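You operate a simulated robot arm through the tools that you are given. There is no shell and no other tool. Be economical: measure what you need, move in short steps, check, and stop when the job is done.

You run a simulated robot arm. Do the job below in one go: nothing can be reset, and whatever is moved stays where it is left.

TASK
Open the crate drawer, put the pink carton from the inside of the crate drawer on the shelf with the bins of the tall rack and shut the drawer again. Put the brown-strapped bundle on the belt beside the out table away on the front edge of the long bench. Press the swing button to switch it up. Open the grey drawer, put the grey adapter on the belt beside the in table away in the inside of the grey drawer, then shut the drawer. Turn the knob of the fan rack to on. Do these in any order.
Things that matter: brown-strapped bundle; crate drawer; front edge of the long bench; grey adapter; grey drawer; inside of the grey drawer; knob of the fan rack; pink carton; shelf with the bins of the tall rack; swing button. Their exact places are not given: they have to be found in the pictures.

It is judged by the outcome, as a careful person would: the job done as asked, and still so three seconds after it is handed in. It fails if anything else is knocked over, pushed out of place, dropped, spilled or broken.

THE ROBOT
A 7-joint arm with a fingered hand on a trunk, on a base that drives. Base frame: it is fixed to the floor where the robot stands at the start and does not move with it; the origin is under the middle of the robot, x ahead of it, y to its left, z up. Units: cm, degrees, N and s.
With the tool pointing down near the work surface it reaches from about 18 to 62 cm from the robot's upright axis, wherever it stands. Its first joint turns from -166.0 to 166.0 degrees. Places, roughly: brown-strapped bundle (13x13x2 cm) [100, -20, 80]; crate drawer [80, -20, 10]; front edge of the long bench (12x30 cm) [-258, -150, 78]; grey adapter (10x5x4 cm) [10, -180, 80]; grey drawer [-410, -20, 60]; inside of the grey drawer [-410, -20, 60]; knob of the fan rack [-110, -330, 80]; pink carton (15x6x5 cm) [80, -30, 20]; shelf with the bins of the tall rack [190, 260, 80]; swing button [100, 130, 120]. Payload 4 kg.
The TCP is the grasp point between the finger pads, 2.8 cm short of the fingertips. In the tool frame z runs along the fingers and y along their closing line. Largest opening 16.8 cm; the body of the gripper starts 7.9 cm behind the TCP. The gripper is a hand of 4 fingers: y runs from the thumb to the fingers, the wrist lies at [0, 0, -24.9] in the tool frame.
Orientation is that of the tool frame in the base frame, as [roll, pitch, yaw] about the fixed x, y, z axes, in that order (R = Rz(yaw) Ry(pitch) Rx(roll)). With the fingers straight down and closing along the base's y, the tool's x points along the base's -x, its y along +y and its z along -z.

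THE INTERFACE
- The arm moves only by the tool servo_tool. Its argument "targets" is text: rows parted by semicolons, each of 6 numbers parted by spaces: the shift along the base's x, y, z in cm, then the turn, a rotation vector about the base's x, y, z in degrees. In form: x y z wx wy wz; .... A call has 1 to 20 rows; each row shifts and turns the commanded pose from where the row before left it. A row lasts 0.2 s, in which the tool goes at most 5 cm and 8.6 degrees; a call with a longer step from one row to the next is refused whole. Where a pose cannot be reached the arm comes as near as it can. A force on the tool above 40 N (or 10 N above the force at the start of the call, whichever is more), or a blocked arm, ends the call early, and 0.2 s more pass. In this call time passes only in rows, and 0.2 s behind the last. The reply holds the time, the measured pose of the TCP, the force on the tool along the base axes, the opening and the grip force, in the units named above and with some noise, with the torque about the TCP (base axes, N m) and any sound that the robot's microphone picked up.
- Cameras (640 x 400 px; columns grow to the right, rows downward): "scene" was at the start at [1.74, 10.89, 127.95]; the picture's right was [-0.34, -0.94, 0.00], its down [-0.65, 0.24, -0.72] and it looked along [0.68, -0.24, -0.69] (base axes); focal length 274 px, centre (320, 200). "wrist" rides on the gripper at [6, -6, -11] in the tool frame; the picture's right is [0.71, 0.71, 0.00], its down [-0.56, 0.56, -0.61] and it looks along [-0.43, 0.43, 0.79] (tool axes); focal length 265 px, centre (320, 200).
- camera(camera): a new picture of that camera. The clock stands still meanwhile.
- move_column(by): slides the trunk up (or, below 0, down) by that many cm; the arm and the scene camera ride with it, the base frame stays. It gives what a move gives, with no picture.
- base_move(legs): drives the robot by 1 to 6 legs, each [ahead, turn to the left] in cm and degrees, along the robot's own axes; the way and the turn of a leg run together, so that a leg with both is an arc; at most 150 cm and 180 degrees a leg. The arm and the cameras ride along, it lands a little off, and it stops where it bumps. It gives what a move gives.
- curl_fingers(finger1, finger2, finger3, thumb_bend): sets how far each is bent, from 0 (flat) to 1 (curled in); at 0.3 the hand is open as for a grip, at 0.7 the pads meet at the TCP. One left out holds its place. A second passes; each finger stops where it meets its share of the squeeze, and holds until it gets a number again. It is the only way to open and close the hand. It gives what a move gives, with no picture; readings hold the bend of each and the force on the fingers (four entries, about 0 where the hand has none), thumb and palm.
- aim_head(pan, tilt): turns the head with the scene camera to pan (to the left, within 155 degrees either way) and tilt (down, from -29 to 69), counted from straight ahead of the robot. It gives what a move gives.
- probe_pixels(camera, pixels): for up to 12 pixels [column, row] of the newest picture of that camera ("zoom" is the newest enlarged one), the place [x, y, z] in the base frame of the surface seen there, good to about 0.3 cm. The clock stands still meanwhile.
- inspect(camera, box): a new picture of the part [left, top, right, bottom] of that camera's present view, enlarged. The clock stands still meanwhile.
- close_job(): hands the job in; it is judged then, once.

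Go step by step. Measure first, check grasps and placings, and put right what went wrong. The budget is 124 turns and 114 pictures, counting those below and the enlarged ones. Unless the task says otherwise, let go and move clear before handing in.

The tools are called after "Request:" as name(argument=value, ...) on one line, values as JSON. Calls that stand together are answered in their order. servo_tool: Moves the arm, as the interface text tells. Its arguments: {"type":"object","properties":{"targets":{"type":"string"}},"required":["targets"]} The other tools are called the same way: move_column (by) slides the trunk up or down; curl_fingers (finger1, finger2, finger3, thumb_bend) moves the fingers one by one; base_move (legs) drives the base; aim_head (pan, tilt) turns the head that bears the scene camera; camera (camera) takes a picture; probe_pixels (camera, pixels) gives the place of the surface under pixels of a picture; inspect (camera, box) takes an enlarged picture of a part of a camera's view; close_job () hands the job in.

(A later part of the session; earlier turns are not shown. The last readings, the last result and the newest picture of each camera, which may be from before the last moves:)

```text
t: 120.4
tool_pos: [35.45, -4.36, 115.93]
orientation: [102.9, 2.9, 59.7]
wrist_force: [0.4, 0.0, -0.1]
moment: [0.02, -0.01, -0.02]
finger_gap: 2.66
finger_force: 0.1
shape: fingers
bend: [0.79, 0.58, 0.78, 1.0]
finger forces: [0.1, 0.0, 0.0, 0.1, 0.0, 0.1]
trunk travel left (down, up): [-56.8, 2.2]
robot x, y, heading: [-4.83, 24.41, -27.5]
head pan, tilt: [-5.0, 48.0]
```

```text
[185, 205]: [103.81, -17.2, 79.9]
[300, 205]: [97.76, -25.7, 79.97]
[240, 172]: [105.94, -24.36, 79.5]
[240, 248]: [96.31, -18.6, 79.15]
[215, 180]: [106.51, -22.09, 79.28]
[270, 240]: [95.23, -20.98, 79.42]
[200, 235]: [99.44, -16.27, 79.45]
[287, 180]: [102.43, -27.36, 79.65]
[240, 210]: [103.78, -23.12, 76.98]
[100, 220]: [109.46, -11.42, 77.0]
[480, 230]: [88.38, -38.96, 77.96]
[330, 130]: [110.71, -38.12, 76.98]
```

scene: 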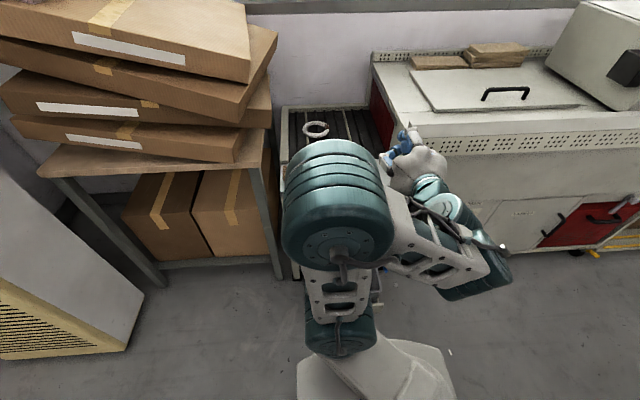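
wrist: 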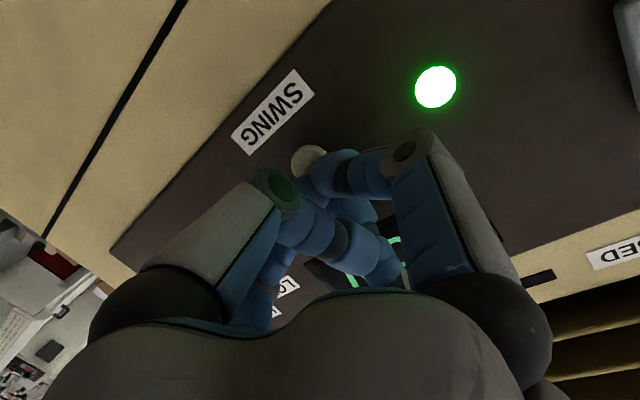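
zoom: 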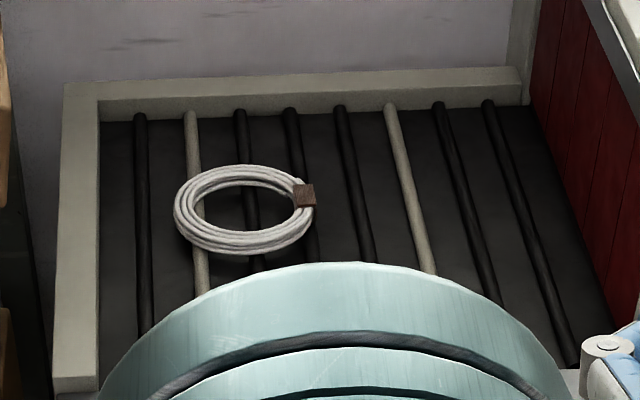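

The brown-strapped coil is centred at about (101,-21.5), top z 80. First shut the drawer: back up, lower the trunk.

Request:
base_move(legs=[[-10, 0]])

Request:
move_column(by=-40)

Request:
move_column(by=-15)

Request:
servo_tool(targets="0 0 -3 2.4 4.4 0;0 0 -3 2.4 4.4 0;0 0 -3 2.4 4.4 0;0 0 -3 2.4 4.4 0;0 0 -3 2.4 4.4 0;0 0 -3 2.4 4.4 0;0.8 1.5 -3 0 0 0;0.8 1.5 -3 0 0 0;0 0 -4 0 0 0;0 0 -4 0 0 0;0 0 -4 0 0 0;0 0 -4 0 0 0")

Request:
camera(camera="scene")

Request:
camera(camera="wrist")

```text
t: 121.6
tool_pos: [26.6, 0.01, 115.97]
orientation: [102.9, 3.0, 59.6]
wrist_force: [-0.2, 0.3, -0.2]
moment: [0.02, 0.0, -0.03]
finger_gap: 2.64
finger_force: 0.1
shape: fingers
bend: [0.79, 0.58, 0.78, 1.0]
finger forces: [0.0, 0.1, 0.1, 0.1, 0.1, 0.1]
trunk travel left (down, up): [-56.8, 2.2]
robot x, y, heading: [-13.31, 29.77, -27.7]
head pan, tilt: [-5.0, 48.0]
```

```text
t: 125.4
tool_pos: [26.6, 0.08, 75.93]
orientation: [102.8, 2.8, 59.6]
wrist_force: [-0.5, 0.1, -0.5]
moment: [-0.04, 0.0, 0.02]
finger_gap: 2.64
finger_force: 0.1
shape: fingers
bend: [0.79, 0.58, 0.78, 1.0]
finger forces: [0.1, 0.0, 0.0, 0.0, 0.0, 0.0]
trunk travel left (down, up): [-16.8, 42.2]
robot x, y, heading: [-13.44, 29.45, -27.5]
head pan, tilt: [-5.0, 48.0]
```

```text
t: 127.1
tool_pos: [26.7, -0.1, 60.89]
orientation: [103.0, 2.9, 59.6]
wrist_force: [0.0, -0.2, -0.8]
moment: [0.0, -0.01, 0.02]
finger_gap: 2.66
finger_force: 0.0
shape: fingers
bend: [0.79, 0.58, 0.78, 1.0]
finger forces: [0.0, 0.1, 0.0, 0.2, 0.0, 0.0]
trunk travel left (down, up): [-1.8, 57.2]
robot x, y, heading: [-13.4, 29.6, -27.7]
head pan, tilt: [-5.0, 48.0]
```

```text
t: 129.7
tool_pos: [28.26, 2.99, 20.67]
orientation: [132.9, 3.6, 61.4]
wrist_force: [0.1, 0.4, -0.9]
moment: [0.04, 0.0, -0.01]
finger_gap: 2.62
finger_force: 0.1
shape: fingers
bend: [0.79, 0.58, 0.78, 1.0]
finger forces: [0.0, 0.1, 0.1, 0.0, 0.0, 0.0]
trunk travel left (down, up): [-1.8, 57.2]
robot x, y, heading: [-13.67, 29.41, -27.5]
head pan, tilt: [-5.0, 48.0]
```

```text
51 pictures are left
```

scene: 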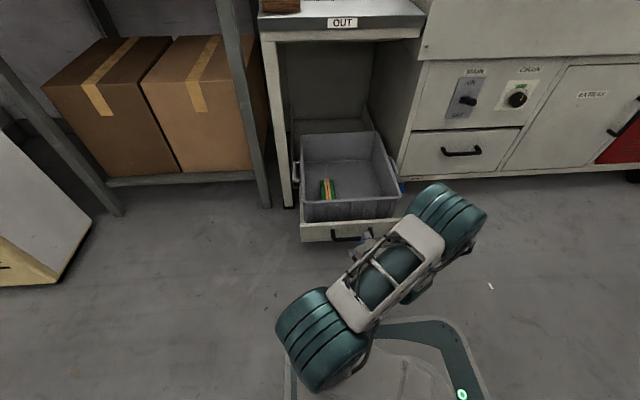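

```text
50 pictures are left
```

wrist: 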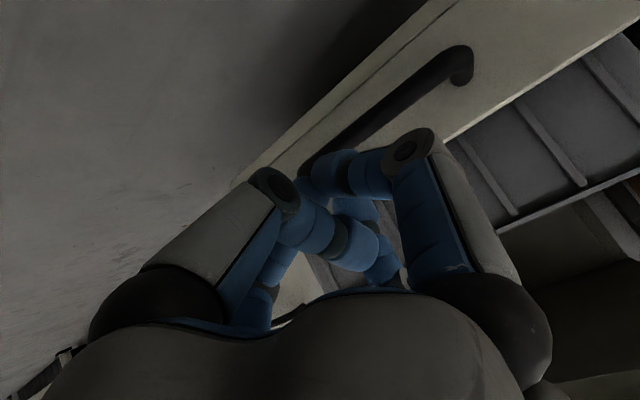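

The fist is in front of the handle. Lower 2 cm and drive forward to push the drawer in.

Request:
servo_tool(targets="0.4 0.7 -2.5 0 0 0")

Request:
base_move(legs=[[28, 0]])

Request:
camera(camera="scene")

```text
t: 130.1
tool_pos: [28.62, 3.89, 18.2]
orientation: [133.0, 3.5, 61.2]
wrist_force: [1.1, 0.3, 0.0]
moment: [0.01, 0.03, 0.02]
finger_gap: 2.67
finger_force: 0.0
shape: fingers
bend: [0.79, 0.58, 0.78, 1.0]
finger forces: [0.0, 0.0, 0.0, 0.1, 0.1, 0.1]
trunk travel left (down, up): [-1.8, 57.2]
robot x, y, heading: [-13.52, 29.69, -27.9]
head pan, tilt: [-5.0, 48.0]
```

```text
t: 132.1
tool_pos: [53.48, -8.81, 18.32]
orientation: [133.0, 3.4, 61.6]
wrist_force: [0.3, -0.3, -0.9]
moment: [0.01, 0.02, -0.01]
finger_gap: 1.59
finger_force: 0.0
shape: fingers
bend: [0.96, 0.58, 0.97, 1.0]
finger forces: [0.1, 0.0, 0.1, 0.0, 0.1, 0.0]
trunk travel left (down, up): [-1.8, 57.2]
robot x, y, heading: [11.29, 16.68, -27.4]
head pan, tilt: [-5.0, 48.0]
```

```text
49 pictures are left
```

scene: 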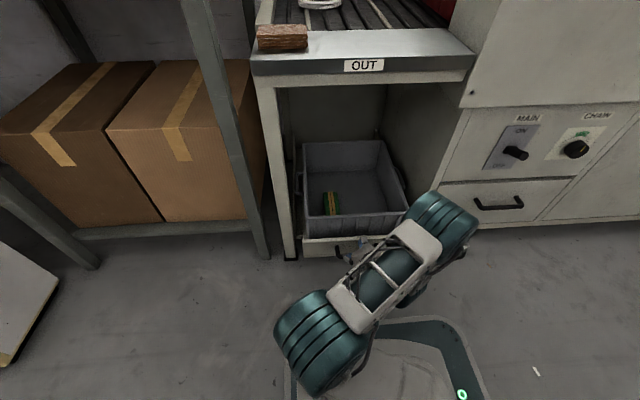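

Drawer is nearly in. Push with the arm gently until it stops.

Request:
servo_tool(targets="1.3 -0.7 0 0 0 0;1.3 -0.7 0 0 0 0;1.3 -0.7 0 0 0 0;1.3 -0.7 0 0 0 0;1.3 -0.7 0 0 0 0;1.3 -0.7 0 0 0 0")

Request:
probe_pixels(camera="scene", pixels=[[310, 245], [330, 205]])

Request:
camera(camera="scene")

Request:
probe_pixels(camera="scene", pixels=[[310, 240], [328, 205], [300, 225], [320, 155], [330, 195], [345, 235]])

```text
t: 133.5
tool_pos: [60.93, -12.92, 18.11]
orientation: [133.4, 3.3, 61.6]
wrist_force: [-33.6, 17.6, 9.0]
moment: [-0.16, -0.31, -0.04]
finger_gap: 1.7
finger_force: 19.3
shape: fingers
bend: [0.97, 0.8, 0.98, 1.0]
finger forces: [0.1, 38.5, 0.1, 0.0, 0.0, 0.1]
trunk travel left (down, up): [-1.8, 57.2]
robot x, y, heading: [10.52, 16.41, -27.4]
head pan, tilt: [-5.0, 48.0]
```

```text
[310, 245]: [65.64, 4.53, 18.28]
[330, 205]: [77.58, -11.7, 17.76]
```

```text
48 pictures are left
```

scene: 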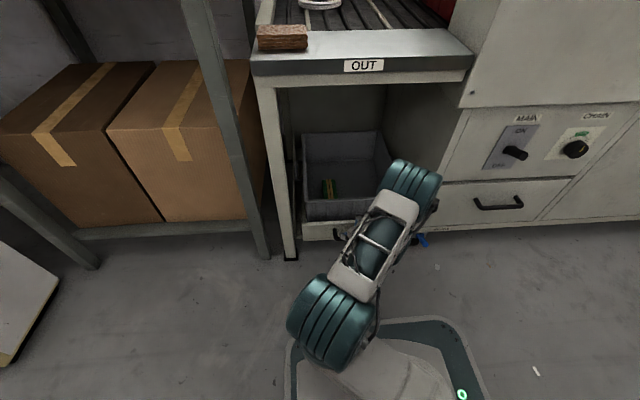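

```text
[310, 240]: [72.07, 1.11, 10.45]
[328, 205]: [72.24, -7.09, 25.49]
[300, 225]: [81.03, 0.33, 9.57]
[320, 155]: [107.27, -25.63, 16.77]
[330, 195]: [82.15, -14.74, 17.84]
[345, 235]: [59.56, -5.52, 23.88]
```

Drawer is shut again (front panel n≈62.9 as before). Back the hand off, and measure my base outline to know how close I can stand.

Request:
probe_pixels(camera="scene", pixels=[[410, 320], [440, 325], [300, 345], [455, 350], [480, 395], [290, 390]])

Request:
servo_tool(targets="-2.6 1.4 0 0 0 0;-3.5 1.9 0 0 0 0;-3.5 1.9 0 0 0 0;-1.8 1 4 0 0 0;0 0 5 0 0 0;0 0 5 0 0 0;0 0 5 0 0 0")

Request:
base_move(legs=[[-12, 0]])

Request:
move_column(by=40)

```text
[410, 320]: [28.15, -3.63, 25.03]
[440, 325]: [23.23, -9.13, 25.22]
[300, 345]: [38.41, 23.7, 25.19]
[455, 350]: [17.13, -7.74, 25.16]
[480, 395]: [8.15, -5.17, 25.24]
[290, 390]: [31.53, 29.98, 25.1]
```

```text
t: 135.1
tool_pos: [49.81, -6.32, 37.34]
orientation: [133.1, 3.3, 61.6]
wrist_force: [0.1, -0.4, -1.0]
moment: [-0.01, 0.0, -0.03]
finger_gap: 1.61
finger_force: 0.2
shape: fingers
bend: [0.97, 0.58, 0.97, 1.0]
finger forces: [0.1, 0.0, 0.1, 0.0, 0.1, 0.0]
trunk travel left (down, up): [-1.8, 57.2]
robot x, y, heading: [10.95, 16.38, -27.3]
head pan, tilt: [-5.0, 48.0]
```

```text
t: 136.3
tool_pos: [39.22, -0.89, 37.32]
orientation: [133.0, 3.4, 61.6]
wrist_force: [0.2, -0.3, -0.1]
moment: [0.03, -0.02, -0.02]
finger_gap: 1.65
finger_force: 0.0
shape: fingers
bend: [0.97, 0.58, 0.97, 1.0]
finger forces: [0.1, 0.0, 0.0, 0.0, 0.0, 0.0]
trunk travel left (down, up): [-1.8, 57.2]
robot x, y, heading: [0.29, 22.07, -27.7]
head pan, tilt: [-5.0, 48.0]
```

```text
t: 140.2
tool_pos: [39.18, -0.92, 77.24]
orientation: [133.0, 3.5, 61.7]
wrist_force: [0.0, 1.1, 0.3]
moment: [-0.01, -0.02, -0.05]
finger_gap: 1.64
finger_force: 0.2
shape: fingers
bend: [0.97, 0.58, 0.97, 1.0]
finger forces: [0.0, 0.1, 0.0, 0.0, 0.0, 0.0]
trunk travel left (down, up): [-41.8, 17.2]
robot x, y, heading: [0.35, 22.38, -27.2]
head pan, tilt: [-5.0, 48.0]
```

Base extends ~25 cm ahead, so I can stand at n≈29. Raise, open the fingers, reduce tilt to 15°, and drive forward.

Request:
move_column(by=15)

Request:
curl_fingers(finger1=0.3, finger2=0.3, finger3=0.3, thumb_bend=0.3)

Request:
servo_tool(targets="0 0 1 3.8 7.04 0;0 0 1 3.8 7.04 0;0 0 1 3.8 7.04 0;0 0 1 3.8 7.04 0;0 0 0 3 -1.6 0")

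Request:
base_move(legs=[[38, 0]])

Request:
camera(camera="wrist")

Request:
camera(camera="scene")

```text
t: 141.9
tool_pos: [39.25, -0.87, 92.34]
orientation: [133.0, 3.5, 61.6]
wrist_force: [0.4, 0.5, 0.1]
moment: [0.01, -0.02, -0.02]
finger_gap: 1.65
finger_force: 0.0
shape: fingers
bend: [0.97, 0.58, 0.97, 1.0]
finger forces: [0.0, 0.0, 0.1, 0.0, 0.0, 0.0]
trunk travel left (down, up): [-56.8, 2.2]
robot x, y, heading: [0.43, 21.99, -27.2]
head pan, tilt: [-5.0, 48.0]
```

```text
t: 142.9
tool_pos: [39.18, -0.89, 92.36]
orientation: [133.1, 3.4, 61.7]
wrist_force: [-0.1, 0.7, -0.1]
moment: [0.01, 0.02, 0.02]
finger_gap: 11.66
finger_force: 0.0
shape: fingers
bend: [0.3, 0.3, 0.3, 0.3]
finger forces: [0.1, 0.0, 0.1, 0.0, 0.0, 0.0]
trunk travel left (down, up): [-56.8, 2.2]
robot x, y, heading: [0.56, 21.83, -27.4]
head pan, tilt: [-5.0, 48.0]
```

```text
t: 144.1
tool_pos: [39.21, -0.87, 96.45]
orientation: [165.0, -0.5, 63.4]
wrist_force: [0.6, -1.0, 0.2]
moment: [-0.04, -0.01, 0.0]
finger_gap: 11.68
finger_force: 0.2
shape: fingers
bend: [0.3, 0.3, 0.3, 0.3]
finger forces: [0.0, 0.1, 0.0, 0.1, 0.1, 0.0]
trunk travel left (down, up): [-56.8, 2.2]
robot x, y, heading: [0.82, 22.0, -27.3]
head pan, tilt: [-5.0, 48.0]
```

```text
t: 146.5
tool_pos: [72.52, -18.77, 96.26]
orientation: [165.0, -0.5, 63.1]
wrist_force: [0.5, 0.1, -0.6]
moment: [-0.01, 0.0, 0.01]
finger_gap: 11.66
finger_force: 0.1
shape: fingers
bend: [0.3, 0.3, 0.3, 0.3]
finger forces: [0.1, 0.1, 0.1, 0.0, 0.0, 0.0]
trunk travel left (down, up): [-56.8, 2.2]
robot x, y, heading: [33.8, 4.64, -27.6]
head pan, tilt: [-5.0, 48.0]
```

```text
47 pictures are left
```

wrist: 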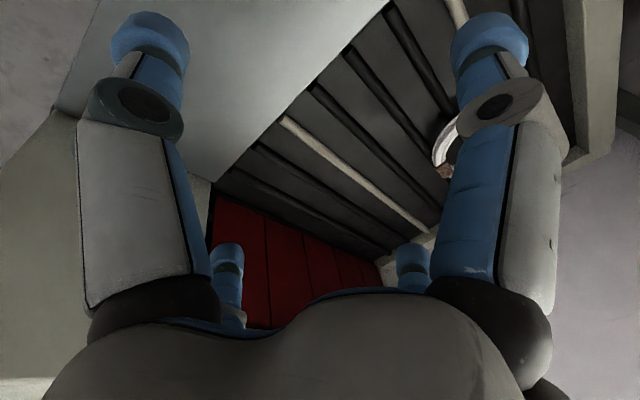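

```text
46 pictures are left
```

scene: 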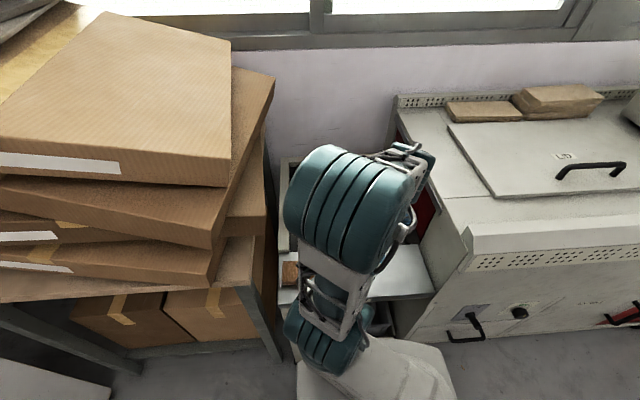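

Try reaching over the coil centre; check box clearance too.

Request:
probe_pixels(camera="scene", pixels=[[228, 180], [272, 90], [212, 245], [262, 200], [255, 270]])

Request:
servo_tool(targets="3.4 -0.3 -0.4 0 0 0;3.4 -0.3 -0.4 0 0 0;3.4 -0.3 -0.4 0 0 0;3.4 -0.3 -0.4 0 0 0")

Request:
camera(camera="wrist")

```text
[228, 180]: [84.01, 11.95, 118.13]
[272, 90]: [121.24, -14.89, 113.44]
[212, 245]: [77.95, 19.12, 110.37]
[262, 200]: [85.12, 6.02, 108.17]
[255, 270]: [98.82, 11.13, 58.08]
```

```text
t: 147.5
tool_pos: [86.3, -19.99, 94.53]
orientation: [165.0, -0.5, 62.9]
wrist_force: [0.2, -0.7, 0.7]
moment: [0.01, 0.02, -0.01]
finger_gap: 11.72
finger_force: 0.1
shape: fingers
bend: [0.3, 0.3, 0.3, 0.3]
finger forces: [0.1, 0.0, 0.0, 0.1, 0.1, 0.0]
trunk travel left (down, up): [-56.8, 2.2]
robot x, y, heading: [33.8, 5.13, -27.7]
head pan, tilt: [-5.0, 48.0]
```

```text
45 pictures are left
```

wrist: 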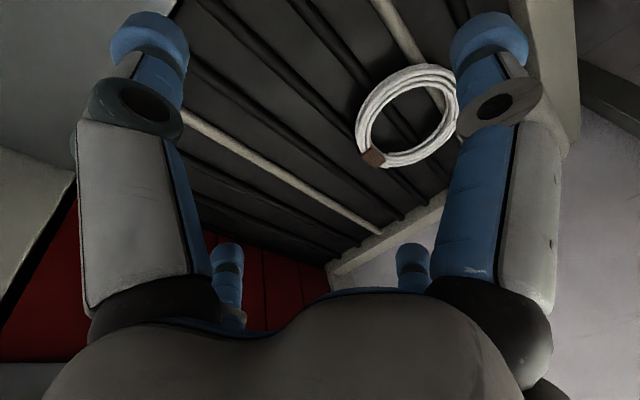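

Reach fine so far. Continue to above the coil centre.

Request:
servo_tool(targets="3.4 -0.25 -0.8 0 0 0;3.4 -0.25 -0.8 0 0 0;3.4 -0.25 -0.8 0 0 0;3.4 -0.25 -0.8 0 0 0")

Request:
camera(camera="wrist")

Request:
probe_pixels(camera="wrist", pixels=[[320, 60], [320, 130], [280, 100], [360, 100], [300, 70], [340, 70], [300, 130], [350, 130]])

```text
t: 148.5
tool_pos: [99.96, -20.78, 91.38]
orientation: [165.1, -0.5, 63.0]
wrist_force: [0.3, 0.7, 0.0]
moment: [0.0, 0.03, 0.0]
finger_gap: 11.71
finger_force: 0.0
shape: fingers
bend: [0.3, 0.3, 0.3, 0.3]
finger forces: [0.0, 0.0, 0.1, 0.0, 0.1, 0.0]
trunk travel left (down, up): [-56.8, 2.2]
robot x, y, heading: [34.19, 4.44, -27.6]
head pan, tilt: [-5.0, 48.0]
```

```text
44 pictures are left
```

wrist: 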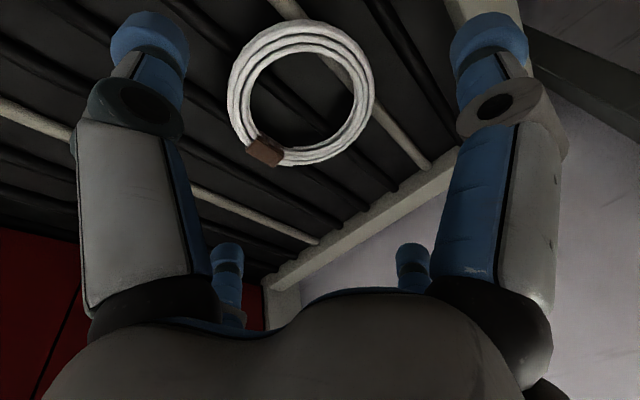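

```text
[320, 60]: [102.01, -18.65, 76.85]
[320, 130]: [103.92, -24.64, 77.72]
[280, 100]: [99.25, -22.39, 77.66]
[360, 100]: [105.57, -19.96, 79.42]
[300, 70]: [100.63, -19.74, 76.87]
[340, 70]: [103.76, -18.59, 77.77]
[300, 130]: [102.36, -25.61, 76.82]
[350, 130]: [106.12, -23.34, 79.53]
```

Reach is adequate at 15° tilt, but a level 4-finger grasp isn't possible here; I'll pinch the near side of the ring (finger2 inside, thumb outside), move it to the OUT table top, then regrasp.

Request:
curl_fingers(finger1=0.2, finger2=0.5, finger3=0.2, thumb_bend=0.5)

Request:
servo_tool(targets="-1.8 0.8 -2 0 0 0;-1.8 0.8 -2 0 0 0;0 0 -2 0 0 0;0 0 -2 0 0 0;0 0 -1.5 0 0 0;0 0 -0.6 0 0 0")

Request:
camera(camera="wrist")

```text
t: 149.5
tool_pos: [99.93, -20.73, 91.28]
orientation: [165.0, -0.6, 63.0]
wrist_force: [0.3, 0.7, 0.3]
moment: [0.0, 0.01, 0.0]
finger_gap: 10.38
finger_force: 0.1
shape: fingers
bend: [0.2, 0.5, 0.2, 0.5]
finger forces: [0.0, 0.0, 0.0, 0.1, 0.0, 0.1]
trunk travel left (down, up): [-56.8, 2.2]
robot x, y, heading: [34.24, 4.91, -27.8]
head pan, tilt: [-5.0, 48.0]
```

```text
t: 150.7
tool_pos: [96.35, -19.51, 83.08]
orientation: [164.3, -0.4, 62.9]
wrist_force: [-6.4, 2.2, 28.2]
moment: [0.65, 1.54, 0.02]
finger_gap: 10.5
finger_force: 14.0
shape: fingers
bend: [0.2, 0.5, 0.2, 0.49]
finger forces: [0.0, 0.0, 0.0, 0.0, 28.2, 0.1]
trunk travel left (down, up): [-56.8, 2.2]
robot x, y, heading: [33.84, 4.53, -27.8]
head pan, tilt: [-5.0, 48.0]
stopped in row 5: the force on the tool passed its limit at 48 N (the readings are from after the stop); the commanded pose is now the measured one
```

```text
43 pictures are left
```

wrist: 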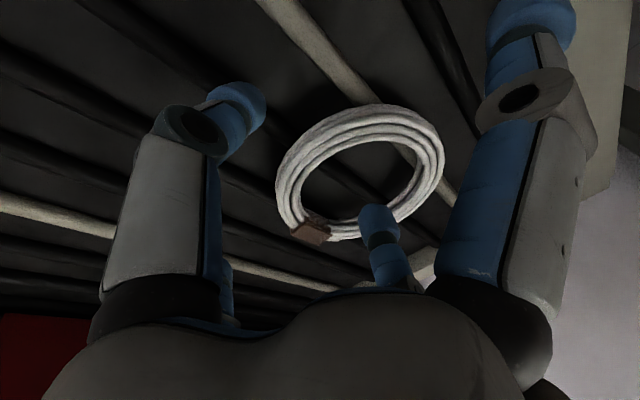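

Thumb touched a roller. Probe where finger2 and thumb tips lie relative to the ring.

Request:
probe_pixels(camera="wrist", pixels=[[378, 212], [245, 105], [355, 225], [405, 205], [330, 120], [430, 150], [285, 195], [395, 120], [300, 150]])

```text
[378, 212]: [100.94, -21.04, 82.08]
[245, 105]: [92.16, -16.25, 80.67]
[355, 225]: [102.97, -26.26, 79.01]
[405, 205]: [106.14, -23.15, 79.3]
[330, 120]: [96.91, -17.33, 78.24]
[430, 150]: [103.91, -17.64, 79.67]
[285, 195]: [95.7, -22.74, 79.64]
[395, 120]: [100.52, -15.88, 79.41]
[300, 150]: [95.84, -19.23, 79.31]
```

Raise slightly, narrow the pinch so both tips are near level, and lower again.

Request:
servo_tool(targets="0 0 1.5 0.95 1.76 0;-0.3 0.2 0 0.95 1.76 0;0 0 0 0.95 1.76 0")

Request:
curl_fingers(finger2=0.57, thumb_bend=0.56)

Request:
servo_tool(targets="0 0 -1.2 0 0 0;0 0 -1 0 0 0;0 0 -0.7 0 0 0;0 0 -0.5 0 0 0")

Request:
camera(camera="wrist")

```text
t: 151.5
tool_pos: [96.08, -19.2, 84.23]
orientation: [170.6, -0.6, 63.1]
wrist_force: [-0.1, 0.4, 1.0]
moment: [0.01, 0.03, 0.0]
finger_gap: 10.38
finger_force: 0.0
shape: fingers
bend: [0.2, 0.5, 0.2, 0.5]
finger forces: [0.0, 0.0, 0.1, 0.0, 0.0, 0.0]
trunk travel left (down, up): [-56.8, 2.2]
robot x, y, heading: [33.96, 4.63, -27.8]
head pan, tilt: [-5.0, 48.0]
```

```text
t: 152.5
tool_pos: [96.13, -19.19, 84.22]
orientation: [170.5, -0.6, 62.9]
wrist_force: [0.2, -0.8, -0.1]
moment: [0.01, -0.02, -0.04]
finger_gap: 9.87
finger_force: 0.1
shape: fingers
bend: [0.2, 0.56, 0.2, 0.56]
finger forces: [0.1, 0.0, 0.0, 0.1, 0.0, 0.1]
trunk travel left (down, up): [-56.8, 2.2]
robot x, y, heading: [34.25, 4.39, -27.9]
head pan, tilt: [-5.0, 48.0]
```

```text
t: 153.3
tool_pos: [96.11, -19.01, 82.19]
orientation: [170.2, -0.7, 63.0]
wrist_force: [-9.1, 3.9, 34.2]
moment: [0.62, 1.46, 0.0]
finger_gap: 9.89
finger_force: 17.2
shape: fingers
bend: [0.2, 0.56, 0.2, 0.55]
finger forces: [0.0, 0.0, 0.0, 0.1, 34.6, 0.0]
trunk travel left (down, up): [-56.8, 2.2]
robot x, y, heading: [33.72, 4.61, -27.6]
head pan, tilt: [-5.0, 48.0]
stopped in row 3: the force on the tool passed its limit at 50 N (the readings are from after the stop); the commanded pose is now the measured one
```

```text
42 pictures are left
```

wrist: 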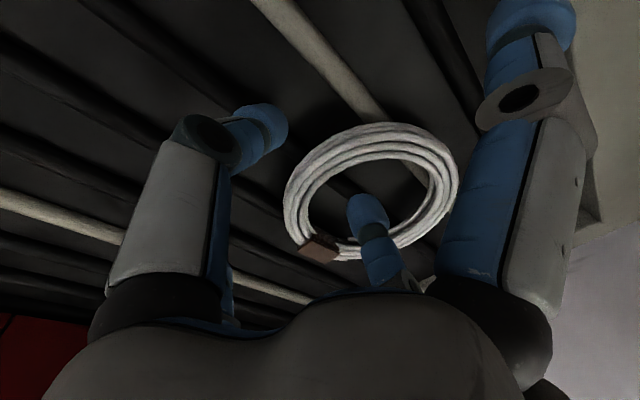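

Tilt is ~9.5° now and tips straddle the near side of the ring. Close the pinch.

Request:
servo_tool(targets="0 0 0.2 0 0 0")

Request:
curl_fingers(finger2=0.8, thumb_bend=0.75)

Request:
camera(camera="wrist")

```text
t: 153.7
tool_pos: [95.94, -19.13, 82.26]
orientation: [170.3, -0.6, 62.9]
wrist_force: [-6.9, 2.5, 29.0]
moment: [0.45, 1.22, 0.02]
finger_gap: 9.82
finger_force: 14.4
shape: fingers
bend: [0.2, 0.56, 0.2, 0.55]
finger forces: [0.0, 0.0, 0.0, 0.0, 28.6, 0.0]
trunk travel left (down, up): [-56.8, 2.2]
robot x, y, heading: [34.01, 4.65, -27.6]
head pan, tilt: [-5.0, 48.0]
```

```text
t: 154.7
tool_pos: [96.25, -19.12, 82.08]
orientation: [170.4, -0.7, 62.9]
wrist_force: [-1.1, -0.1, -0.3]
moment: [-0.03, -0.08, -0.03]
finger_gap: 9.24
finger_force: 10.0
shape: fingers
bend: [0.2, 0.65, 0.2, 0.67]
finger forces: [0.0, 8.7, 0.0, 0.0, 10.2, 0.1]
trunk travel left (down, up): [-56.8, 2.2]
robot x, y, heading: [34.08, 4.82, -27.9]
head pan, tilt: [-5.0, 48.0]
```

```text
41 pictures are left
```

wrist: 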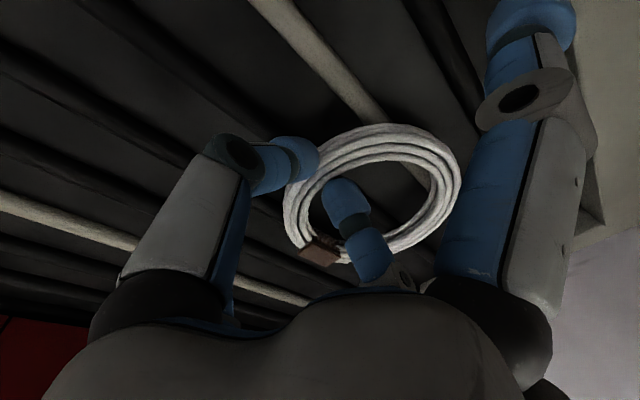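

Ring pinched (~10 N). Lift 5 cm and check.

Request:
servo_tool(targets="0 0 1 0 0 0;0 0 2 0 0 0;0 0 2.5 0 0 0;-0.5 0.3 2.5 0 0 0")

Request:
camera(camera="wrist")

Request:
probe_pixels(camera="wrist", pixels=[[330, 135], [430, 150], [400, 230], [320, 250], [290, 200]])

```text
t: 155.7
tool_pos: [95.75, -18.75, 90.14]
orientation: [170.4, -0.8, 62.9]
wrist_force: [-0.1, 0.5, 0.4]
moment: [0.03, 0.0, 0.01]
finger_gap: 9.13
finger_force: 0.0
shape: fingers
bend: [0.2, 0.72, 0.2, 0.73]
finger forces: [0.0, 0.0, 0.0, 0.0, 0.0, 0.0]
trunk travel left (down, up): [-56.8, 2.2]
robot x, y, heading: [33.87, 4.8, -27.5]
head pan, tilt: [-5.0, 48.0]
```

```text
40 pictures are left
```

wrist: 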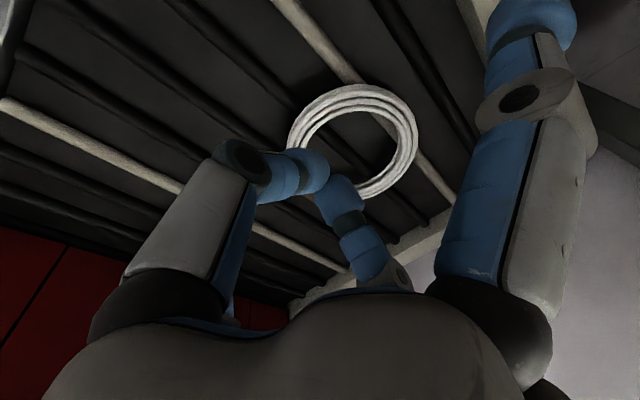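

```text
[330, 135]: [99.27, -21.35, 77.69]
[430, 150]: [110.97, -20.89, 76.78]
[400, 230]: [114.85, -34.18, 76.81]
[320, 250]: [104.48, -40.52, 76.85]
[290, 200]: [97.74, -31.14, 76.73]
```

It slipped. Since reach proved better than expected, try the vertical four-finger grasp: drive 3 cm closer, level the tool and centre over the ring.

Request:
curl_fingers(finger1=0.3, finger2=0.3, finger3=0.3, thumb_bend=0.3)

Request:
base_move(legs=[[3, 0]])

Request:
servo_tool(targets="0.5 0 0 2.3 4.2 0;1 -0.5 0 2.3 4.2 0;0.5 -0.5 0 0 0 0")

Request:
camera(camera="wrist")

Request:
probe_pixels(camera="wrist", pixels=[[250, 100], [350, 100], [300, 40], [300, 160], [330, 60]])

```text
t: 156.7
tool_pos: [95.64, -18.74, 90.22]
orientation: [170.5, -0.7, 62.9]
wrist_force: [0.5, 0.0, -0.4]
moment: [-0.02, 0.01, 0.0]
finger_gap: 11.75
finger_force: 0.0
shape: fingers
bend: [0.3, 0.3, 0.3, 0.3]
finger forces: [0.0, 0.1, 0.0, 0.0, 0.0, 0.0]
trunk travel left (down, up): [-56.8, 2.2]
robot x, y, heading: [33.99, 4.31, -27.8]
head pan, tilt: [-5.0, 48.0]
```

```text
t: 157.5
tool_pos: [98.52, -20.09, 89.98]
orientation: [170.5, -0.7, 63.0]
wrist_force: [-0.5, -0.3, 0.2]
moment: [0.04, -0.02, 0.01]
finger_gap: 11.73
finger_force: 0.0
shape: fingers
bend: [0.3, 0.3, 0.3, 0.3]
finger forces: [0.1, 0.0, 0.1, 0.0, 0.0, 0.0]
trunk travel left (down, up): [-56.8, 2.2]
robot x, y, heading: [36.93, 3.07, -28.1]
head pan, tilt: [-5.0, 48.0]
```

```text
t: 158.3
tool_pos: [100.48, -21.15, 90.07]
orientation: [-180.0, -0.9, 62.9]
wrist_force: [0.0, 0.2, -0.4]
moment: [-0.01, -0.01, -0.02]
finger_gap: 11.73
finger_force: 0.1
shape: fingers
bend: [0.3, 0.3, 0.3, 0.3]
finger forces: [0.0, 0.0, 0.0, 0.1, 0.0, 0.0]
trunk travel left (down, up): [-56.8, 2.2]
robot x, y, heading: [36.79, 3.14, -28.0]
head pan, tilt: [-5.0, 48.0]
```

```text
39 pictures are left
```

wrist: 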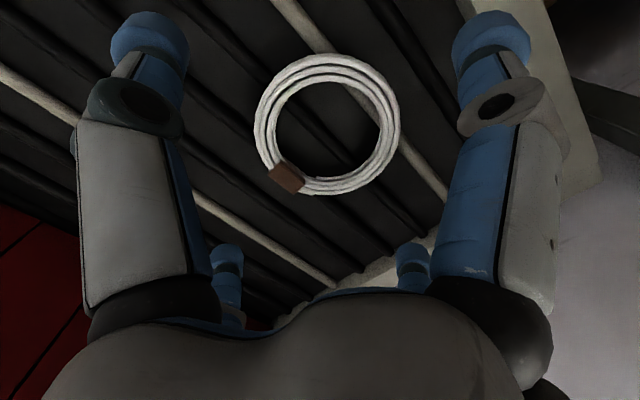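

```text
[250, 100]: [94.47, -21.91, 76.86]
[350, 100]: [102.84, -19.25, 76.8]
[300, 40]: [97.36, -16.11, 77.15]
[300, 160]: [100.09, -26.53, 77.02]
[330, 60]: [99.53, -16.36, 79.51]
```

Vertical works. Locate the ring centre precisely.

Request:
probe_pixels(camera="wrist", pixels=[[262, 125], [392, 125], [327, 62], [335, 187], [282, 80], [372, 80], [285, 175], [380, 165]])

```text
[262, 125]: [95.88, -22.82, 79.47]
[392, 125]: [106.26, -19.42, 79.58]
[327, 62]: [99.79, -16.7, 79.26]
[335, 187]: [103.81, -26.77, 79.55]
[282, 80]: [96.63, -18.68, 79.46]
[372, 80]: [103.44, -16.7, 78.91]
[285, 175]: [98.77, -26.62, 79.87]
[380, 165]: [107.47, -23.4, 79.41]
```

Ring centre ≈ (101.5,-21.4). Centre, descend and close all four fingers.

Request:
servo_tool(targets="1 -0.25 -2 0 0 0;0 0 -2.5 0 0 0;0 0 -2 0 0 0;0 0 -1.5 0 0 0;0 0 -0.8 0 0 0")

Request:
curl_fingers(finger1=0.55, finger2=0.55, finger3=0.55, thumb_bend=0.55)

Request:
camera(camera="wrist")

```text
t: 159.5
tool_pos: [101.49, -21.33, 81.32]
orientation: [-180.0, -0.9, 62.7]
wrist_force: [-0.1, 0.2, -1.1]
moment: [0.02, 0.02, 0.0]
finger_gap: 11.72
finger_force: 0.0
shape: fingers
bend: [0.3, 0.3, 0.3, 0.3]
finger forces: [0.0, 0.0, 0.1, 0.0, 0.1, 0.1]
trunk travel left (down, up): [-56.8, 2.2]
robot x, y, heading: [36.57, 3.04, -27.6]
head pan, tilt: [-5.0, 48.0]
```

```text
t: 160.5
tool_pos: [101.27, -21.24, 81.49]
orientation: [179.9, -0.9, 62.8]
wrist_force: [-10.5, 2.9, 20.6]
moment: [0.78, 1.84, 0.14]
finger_gap: 8.08
finger_force: 27.5
shape: fingers
bend: [0.43, 0.4, 0.39, 0.42]
finger forces: [8.1, 9.1, 8.9, 0.1, 28.5, 0.1]
trunk travel left (down, up): [-56.8, 2.2]
robot x, y, heading: [36.66, 3.06, -27.5]
head pan, tilt: [-5.0, 48.0]
```

```text
38 pictures are left
```

wrist: 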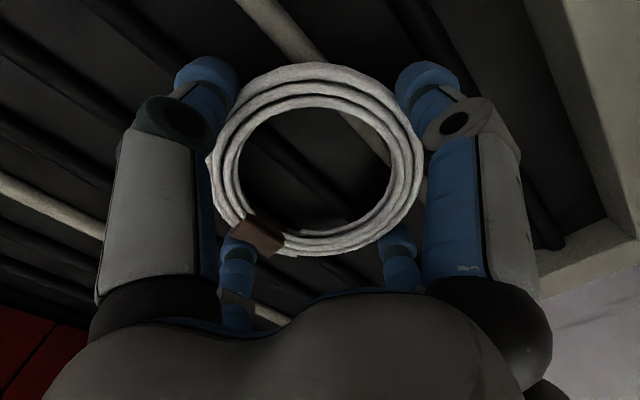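

All four fingers hold the ring. Lift and verify.

Request:
servo_tool(targets="0 0 0.7 0 0 0;0 0 1.5 0 0 0;0 0 2.5 0 0 0;0 0 2.5 0 0 0;-2 1 2 0 0 0")

Request:
camera(camera="wrist")

```text
t: 161.7
tool_pos: [99.34, -20.6, 90.43]
orientation: [-179.9, -1.0, 62.8]
wrist_force: [0.6, 0.4, -1.4]
moment: [0.19, -0.07, 0.03]
finger_gap: 7.12
finger_force: 20.2
shape: fingers
bend: [0.45, 0.37, 0.4, 0.46]
finger forces: [5.2, 14.2, 6.1, 0.1, 14.7, 0.1]
trunk travel left (down, up): [-56.8, 2.2]
robot x, y, heading: [36.66, 3.2, -27.8]
head pan, tilt: [-5.0, 48.0]
```

```text
37 pictures are left
```

wrist: 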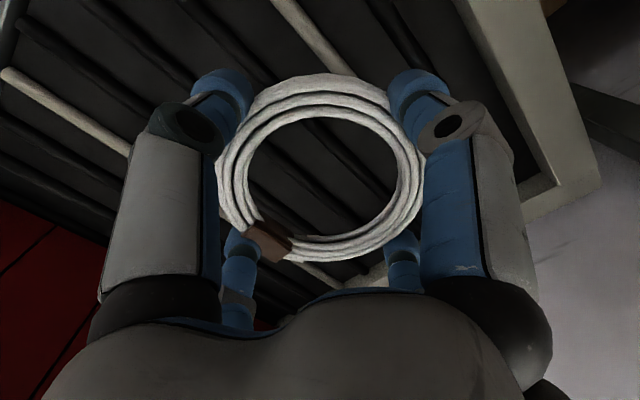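

The ring is held by all four fingers. Retract over the table and back the base out, then look at the far aisle route.

Request:
servo_tool(targets="-4.2 0.95 0 0 0 0;-4.2 0.95 0 0 0 0;-4.2 0.95 0 0 0 0;-4.2 0.95 0 0 0 0;-4.2 0.95 0 0 0 0;-4 1 0 0 0 0")

Request:
base_move(legs=[[-46, 0], [0, 89.5], [85, 0], [0, 90]])

Request:
aim_head(pan=20, tilt=22)

Request:
camera(camera="scene")

```text
t: 163.1
tool_pos: [74.09, -15.64, 90.61]
orientation: [180.0, -1.5, 61.6]
wrist_force: [0.0, 3.8, -0.8]
moment: [-0.39, -0.04, 0.06]
finger_gap: 7.06
finger_force: 20.4
shape: fingers
bend: [0.45, 0.37, 0.4, 0.46]
finger forces: [5.7, 14.2, 6.6, 0.0, 14.0, 0.0]
trunk travel left (down, up): [-56.8, 2.2]
robot x, y, heading: [36.63, 3.04, -28.0]
head pan, tilt: [-5.0, 48.0]
```

```text
t: 177.4
tool_pos: [-2.1, 117.94, 90.51]
orientation: [-179.9, -0.8, -120.5]
wrist_force: [0.6, 0.1, -0.4]
moment: [0.02, -0.02, 0.02]
finger_gap: 7.03
finger_force: 20.3
shape: fingers
bend: [0.45, 0.37, 0.4, 0.47]
finger forces: [5.8, 14.0, 6.3, 0.0, 13.6, 0.0]
trunk travel left (down, up): [-56.8, 2.2]
robot x, y, heading: [34.61, 97.81, 149.3]
head pan, tilt: [-5.0, 48.0]
```

```text
t: 178.3
tool_pos: [-2.17, 118.04, 90.51]
orientation: [-180.0, -0.9, -120.4]
wrist_force: [-0.4, 0.5, -0.1]
moment: [-0.01, 0.02, -0.02]
finger_gap: 7.03
finger_force: 19.8
shape: fingers
bend: [0.45, 0.37, 0.4, 0.47]
finger forces: [5.7, 14.1, 6.4, 0.1, 13.7, 0.0]
trunk travel left (down, up): [-56.8, 2.2]
robot x, y, heading: [34.34, 98.34, 149.1]
head pan, tilt: [20.0, 22.0]
```

```text
36 pictures are left
```

scene: 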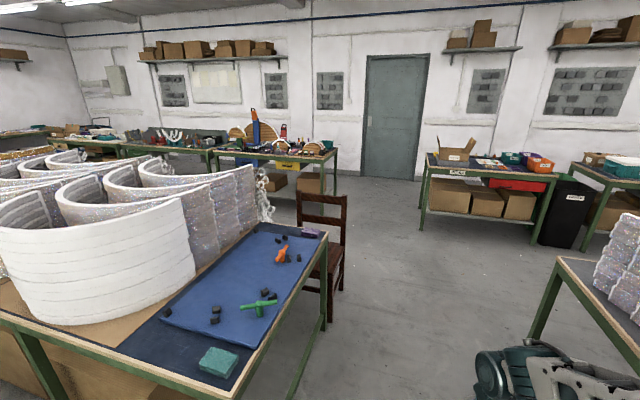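

A chair stands at the bench's far corner (325,240). Probe obstacles and far tables.

Request:
probe_pixels(camera="scene", pixels=[[330, 318], [342, 285], [300, 250], [345, 200], [325, 325], [535, 330], [640, 380], [220, 160], [335, 155], [420, 225], [240, 370], [270, 165]])

Request:
inspect(camera="scene", box=[0, 100, 360, 230])

```text
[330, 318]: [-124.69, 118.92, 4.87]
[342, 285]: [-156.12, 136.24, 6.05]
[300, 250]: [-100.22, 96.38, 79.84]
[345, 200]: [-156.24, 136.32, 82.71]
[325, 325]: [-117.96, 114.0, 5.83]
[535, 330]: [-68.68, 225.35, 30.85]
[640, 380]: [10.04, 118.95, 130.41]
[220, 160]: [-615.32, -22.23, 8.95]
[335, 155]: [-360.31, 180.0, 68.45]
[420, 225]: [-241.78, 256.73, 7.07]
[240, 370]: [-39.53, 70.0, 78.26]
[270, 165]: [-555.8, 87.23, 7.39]
```

```text
1.78 times, centred on (180, 165) of scene
```

zoom: 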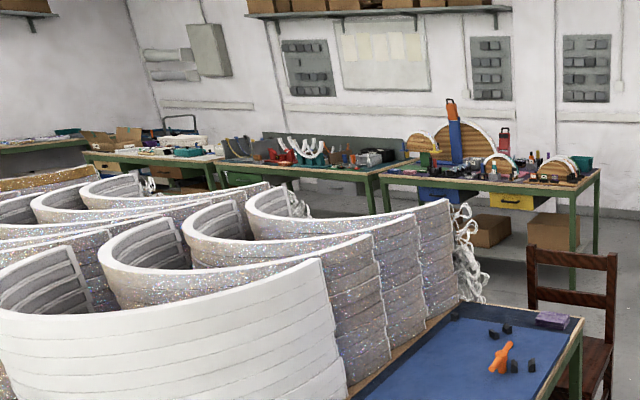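

Chair occupies n −160…−205 near u 5…46; go wide around it at n≈−255. Drive there and look down the far aisle.

Request:
base_move(legs=[[0, 3], [120, 0], [118, 0], [0, 89.5]])

Request:
aim_head(pan=15, tilt=20)

Request:
camera(camera="scene")

```text
t: 194.3
tool_pos: [-197.26, 173.29, 90.45]
orientation: [-180.0, -0.8, -29.5]
wrist_force: [-0.2, 0.6, -1.2]
moment: [0.02, 0.02, 0.01]
finger_gap: 7.0
finger_force: 19.7
shape: fingers
bend: [0.45, 0.37, 0.4, 0.47]
finger forces: [5.7, 14.0, 6.4, 0.0, 13.4, 0.1]
trunk travel left (down, up): [-56.8, 2.2]
robot x, y, heading: [-178.14, 210.6, -120.1]
head pan, tilt: [20.0, 22.0]
```

```text
t: 194.9
tool_pos: [-197.26, 173.39, 90.44]
orientation: [-179.9, -0.9, -29.5]
wrist_force: [0.0, -0.9, -0.9]
moment: [0.02, -0.02, -0.01]
finger_gap: 6.97
finger_force: 19.6
shape: fingers
bend: [0.45, 0.37, 0.4, 0.47]
finger forces: [5.7, 14.0, 6.4, 0.0, 13.4, 0.0]
trunk travel left (down, up): [-56.8, 2.2]
robot x, y, heading: [-178.17, 210.37, -120.0]
head pan, tilt: [15.0, 20.0]
```

```text
34 pictures are left
```

scene: 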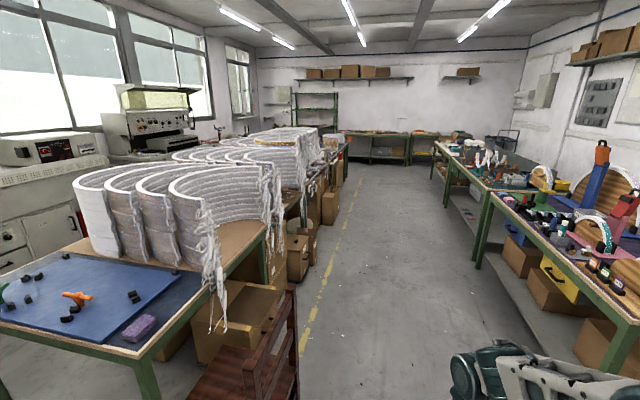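

The far aisle is clear past the chair. Probe the bench edge, chair and right-hand tables.

Request:
probe_pixels(camera="scene", pixels=[[293, 300], [322, 215], [340, 160], [330, 170], [348, 150], [280, 210], [478, 265], [440, 160], [490, 205], [600, 300], [310, 245], [265, 240]])

Request:
inspect(camera="scene", box=[270, 110, 520, 270])

```text
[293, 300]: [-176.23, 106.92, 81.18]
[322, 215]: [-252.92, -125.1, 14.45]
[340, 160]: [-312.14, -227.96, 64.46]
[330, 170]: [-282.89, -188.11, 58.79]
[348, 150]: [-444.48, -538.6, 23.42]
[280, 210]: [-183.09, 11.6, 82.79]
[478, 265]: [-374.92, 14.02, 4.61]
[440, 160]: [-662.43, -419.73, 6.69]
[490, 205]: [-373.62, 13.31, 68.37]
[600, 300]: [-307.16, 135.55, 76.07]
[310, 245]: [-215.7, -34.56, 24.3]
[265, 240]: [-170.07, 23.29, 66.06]
```

```text
2.50 times, centred on (395, 190) of scene
```

zoom: 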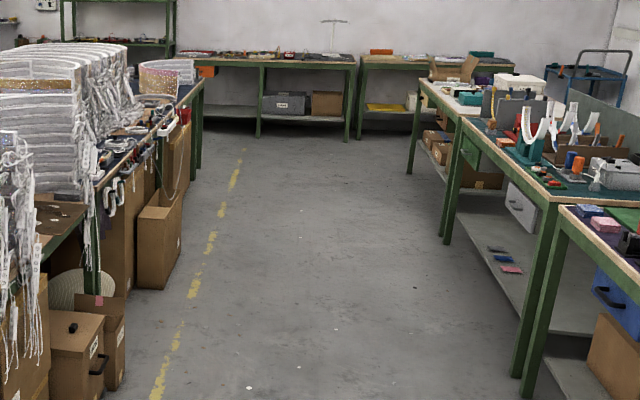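

Grey drawer is the grey handled box under the second right-hand table. Drive on along the aisle toward the bench target at u≈−240.

Request:
base_move(legs=[[118, 0], [0, 14.7], [110, 0], [112, 0], [0, -13]])

Request:
aim_head(pan=70, tilt=35)

Request:
camera(camera="scene")

```text
t: 213.2
tool_pos: [-314.64, -143.88, 90.54]
orientation: [179.9, -0.9, -28.2]
wrist_force: [-0.2, -1.0, -0.8]
moment: [-0.01, -0.01, -0.01]
finger_gap: 6.99
finger_force: 19.9
shape: fingers
bend: [0.45, 0.37, 0.4, 0.47]
finger forces: [5.7, 14.0, 6.5, 0.0, 13.2, 0.1]
trunk travel left (down, up): [-56.8, 2.2]
robot x, y, heading: [-296.23, -106.27, -118.5]
head pan, tilt: [15.0, 20.0]
```

```text
t: 214.5
tool_pos: [-314.68, -143.94, 90.46]
orientation: [179.9, -0.9, -28.2]
wrist_force: [-0.9, 0.1, -1.0]
moment: [0.0, 0.01, -0.01]
finger_gap: 7.01
finger_force: 19.5
shape: fingers
bend: [0.45, 0.37, 0.4, 0.47]
finger forces: [5.7, 13.9, 6.3, 0.1, 13.2, 0.0]
trunk travel left (down, up): [-56.8, 2.2]
robot x, y, heading: [-296.04, -106.43, -118.7]
head pan, tilt: [70.0, 35.0]
```

```text
32 pictures are left
```

scene: 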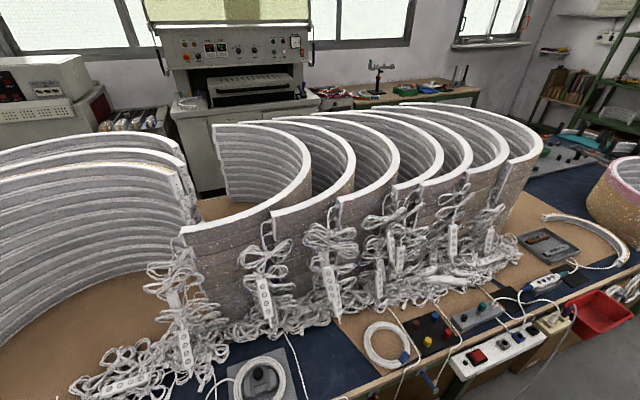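

The front edge holds coils, switches and strips. Probe to map free space near (−258,−150).

Request:
probe_pixels(camera="scene", pixels=[[385, 345], [260, 385], [325, 365], [430, 330], [345, 395], [240, 350], [500, 350], [480, 310], [300, 340], [215, 385], [150, 395], [420, 385]])

Request:
aim_head(pan=70, tilt=50)

Request:
camera(camera="scene")

```text
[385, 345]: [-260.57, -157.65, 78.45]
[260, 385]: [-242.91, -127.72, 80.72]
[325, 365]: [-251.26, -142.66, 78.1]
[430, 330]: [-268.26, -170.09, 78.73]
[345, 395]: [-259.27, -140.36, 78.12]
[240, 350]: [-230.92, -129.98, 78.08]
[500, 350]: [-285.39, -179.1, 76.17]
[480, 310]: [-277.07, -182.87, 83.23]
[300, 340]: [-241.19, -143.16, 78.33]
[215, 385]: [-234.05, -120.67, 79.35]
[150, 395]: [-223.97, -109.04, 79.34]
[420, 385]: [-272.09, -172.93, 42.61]
```

```text
t: 215.2
tool_pos: [-314.56, -144.0, 90.52]
orientation: [179.9, -0.9, -28.2]
wrist_force: [-0.5, -0.1, -0.6]
moment: [0.02, -0.02, 0.0]
finger_gap: 7.01
finger_force: 19.7
shape: fingers
bend: [0.45, 0.37, 0.4, 0.47]
finger forces: [5.6, 14.0, 6.4, 0.0, 13.3, 0.0]
trunk travel left (down, up): [-56.8, 2.2]
robot x, y, heading: [-295.82, -106.74, -118.6]
head pan, tilt: [70.0, 50.0]
```

```text
31 pictures are left
```

scene: 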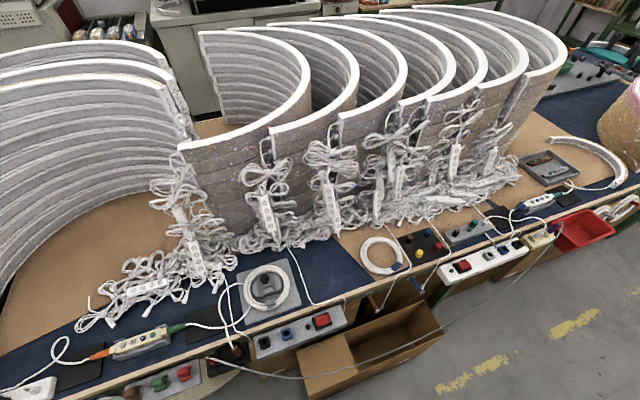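

The free space is between the blue-tagged coil (382,255) and the grey plate (265,285). Zoom to measure it.

Request:
inspect(camera="scene", box=[230, 225, 430, 345])

Request:
probe_pixels(camera="zoom", pixels=[[240, 235], [195, 110], [415, 95], [440, 150], [250, 130], [200, 60], [300, 160], [360, 195], [340, 60], [280, 190], [330, 120], [380, 160]])

```text
3.20 times, centred on (330, 285) of scene
```

zoom: 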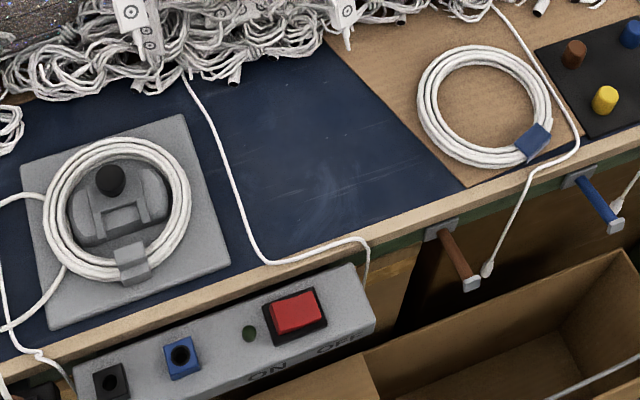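

```text
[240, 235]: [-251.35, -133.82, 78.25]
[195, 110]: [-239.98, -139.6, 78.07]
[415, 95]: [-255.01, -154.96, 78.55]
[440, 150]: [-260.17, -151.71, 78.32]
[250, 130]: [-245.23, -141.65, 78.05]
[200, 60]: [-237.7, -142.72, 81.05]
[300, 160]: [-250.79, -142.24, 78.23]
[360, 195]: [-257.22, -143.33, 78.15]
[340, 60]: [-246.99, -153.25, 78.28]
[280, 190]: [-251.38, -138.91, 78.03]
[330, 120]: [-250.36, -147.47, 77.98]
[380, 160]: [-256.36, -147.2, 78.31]
```

Free mat between u −237 and −257 with a brown peg at its edge — the matching spot. Target centre ≈ (−252.2,−145.1). Swing the arm over it with the fingers turned diagonal.

Request:
servo_tool(targets="3.72 -1.3 0 0 0 2.8;3.72 -1.3 0 0 0 2.8;3.72 -1.3 0 0 0 2.8;3.72 -1.3 0 0 0 2.8;3.72 -1.3 0 0 0 2.8;4.06 0.1 0 0 0 2.8;4.06 0.1 0 0 0 2.8;4.06 0.1 0 0 0 2.8;4.06 0.1 0 0 0 2.8;4.06 0.1 0 0 0 2.8;3.92 0.82 0 0 0 2.8;3.92 0.82 0 0 0 2.8;3.92 0.82 0 0 0 2.8;3.92 0.82 0 0 0 2.8;3.92 0.82 0 0 0 2.8;3.92 0.82 0 0 0 2.8")

Request:
camera(camera="wrist")

```text
t: 218.6
tool_pos: [-251.94, -144.9, 90.71]
orientation: [180.0, -1.0, 16.7]
wrist_force: [-0.1, -0.4, -0.5]
moment: [0.02, 0.02, -0.01]
finger_gap: 6.94
finger_force: 19.2
shape: fingers
bend: [0.45, 0.37, 0.4, 0.47]
finger forces: [5.5, 14.2, 6.7, 0.0, 13.0, 0.0]
trunk travel left (down, up): [-56.8, 2.2]
robot x, y, heading: [-296.31, -106.79, -118.7]
head pan, tilt: [70.0, 50.0]
```

```text
29 pictures are left
```

wrist: 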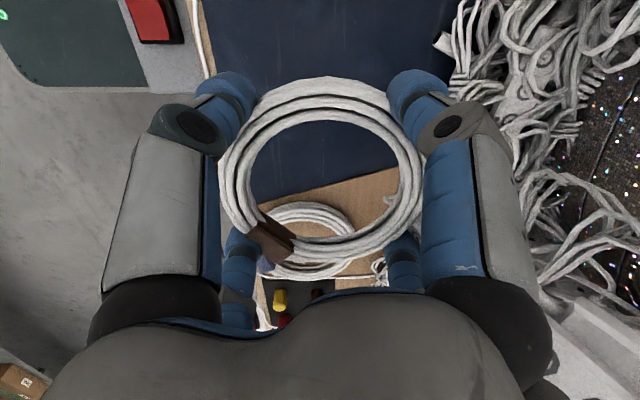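

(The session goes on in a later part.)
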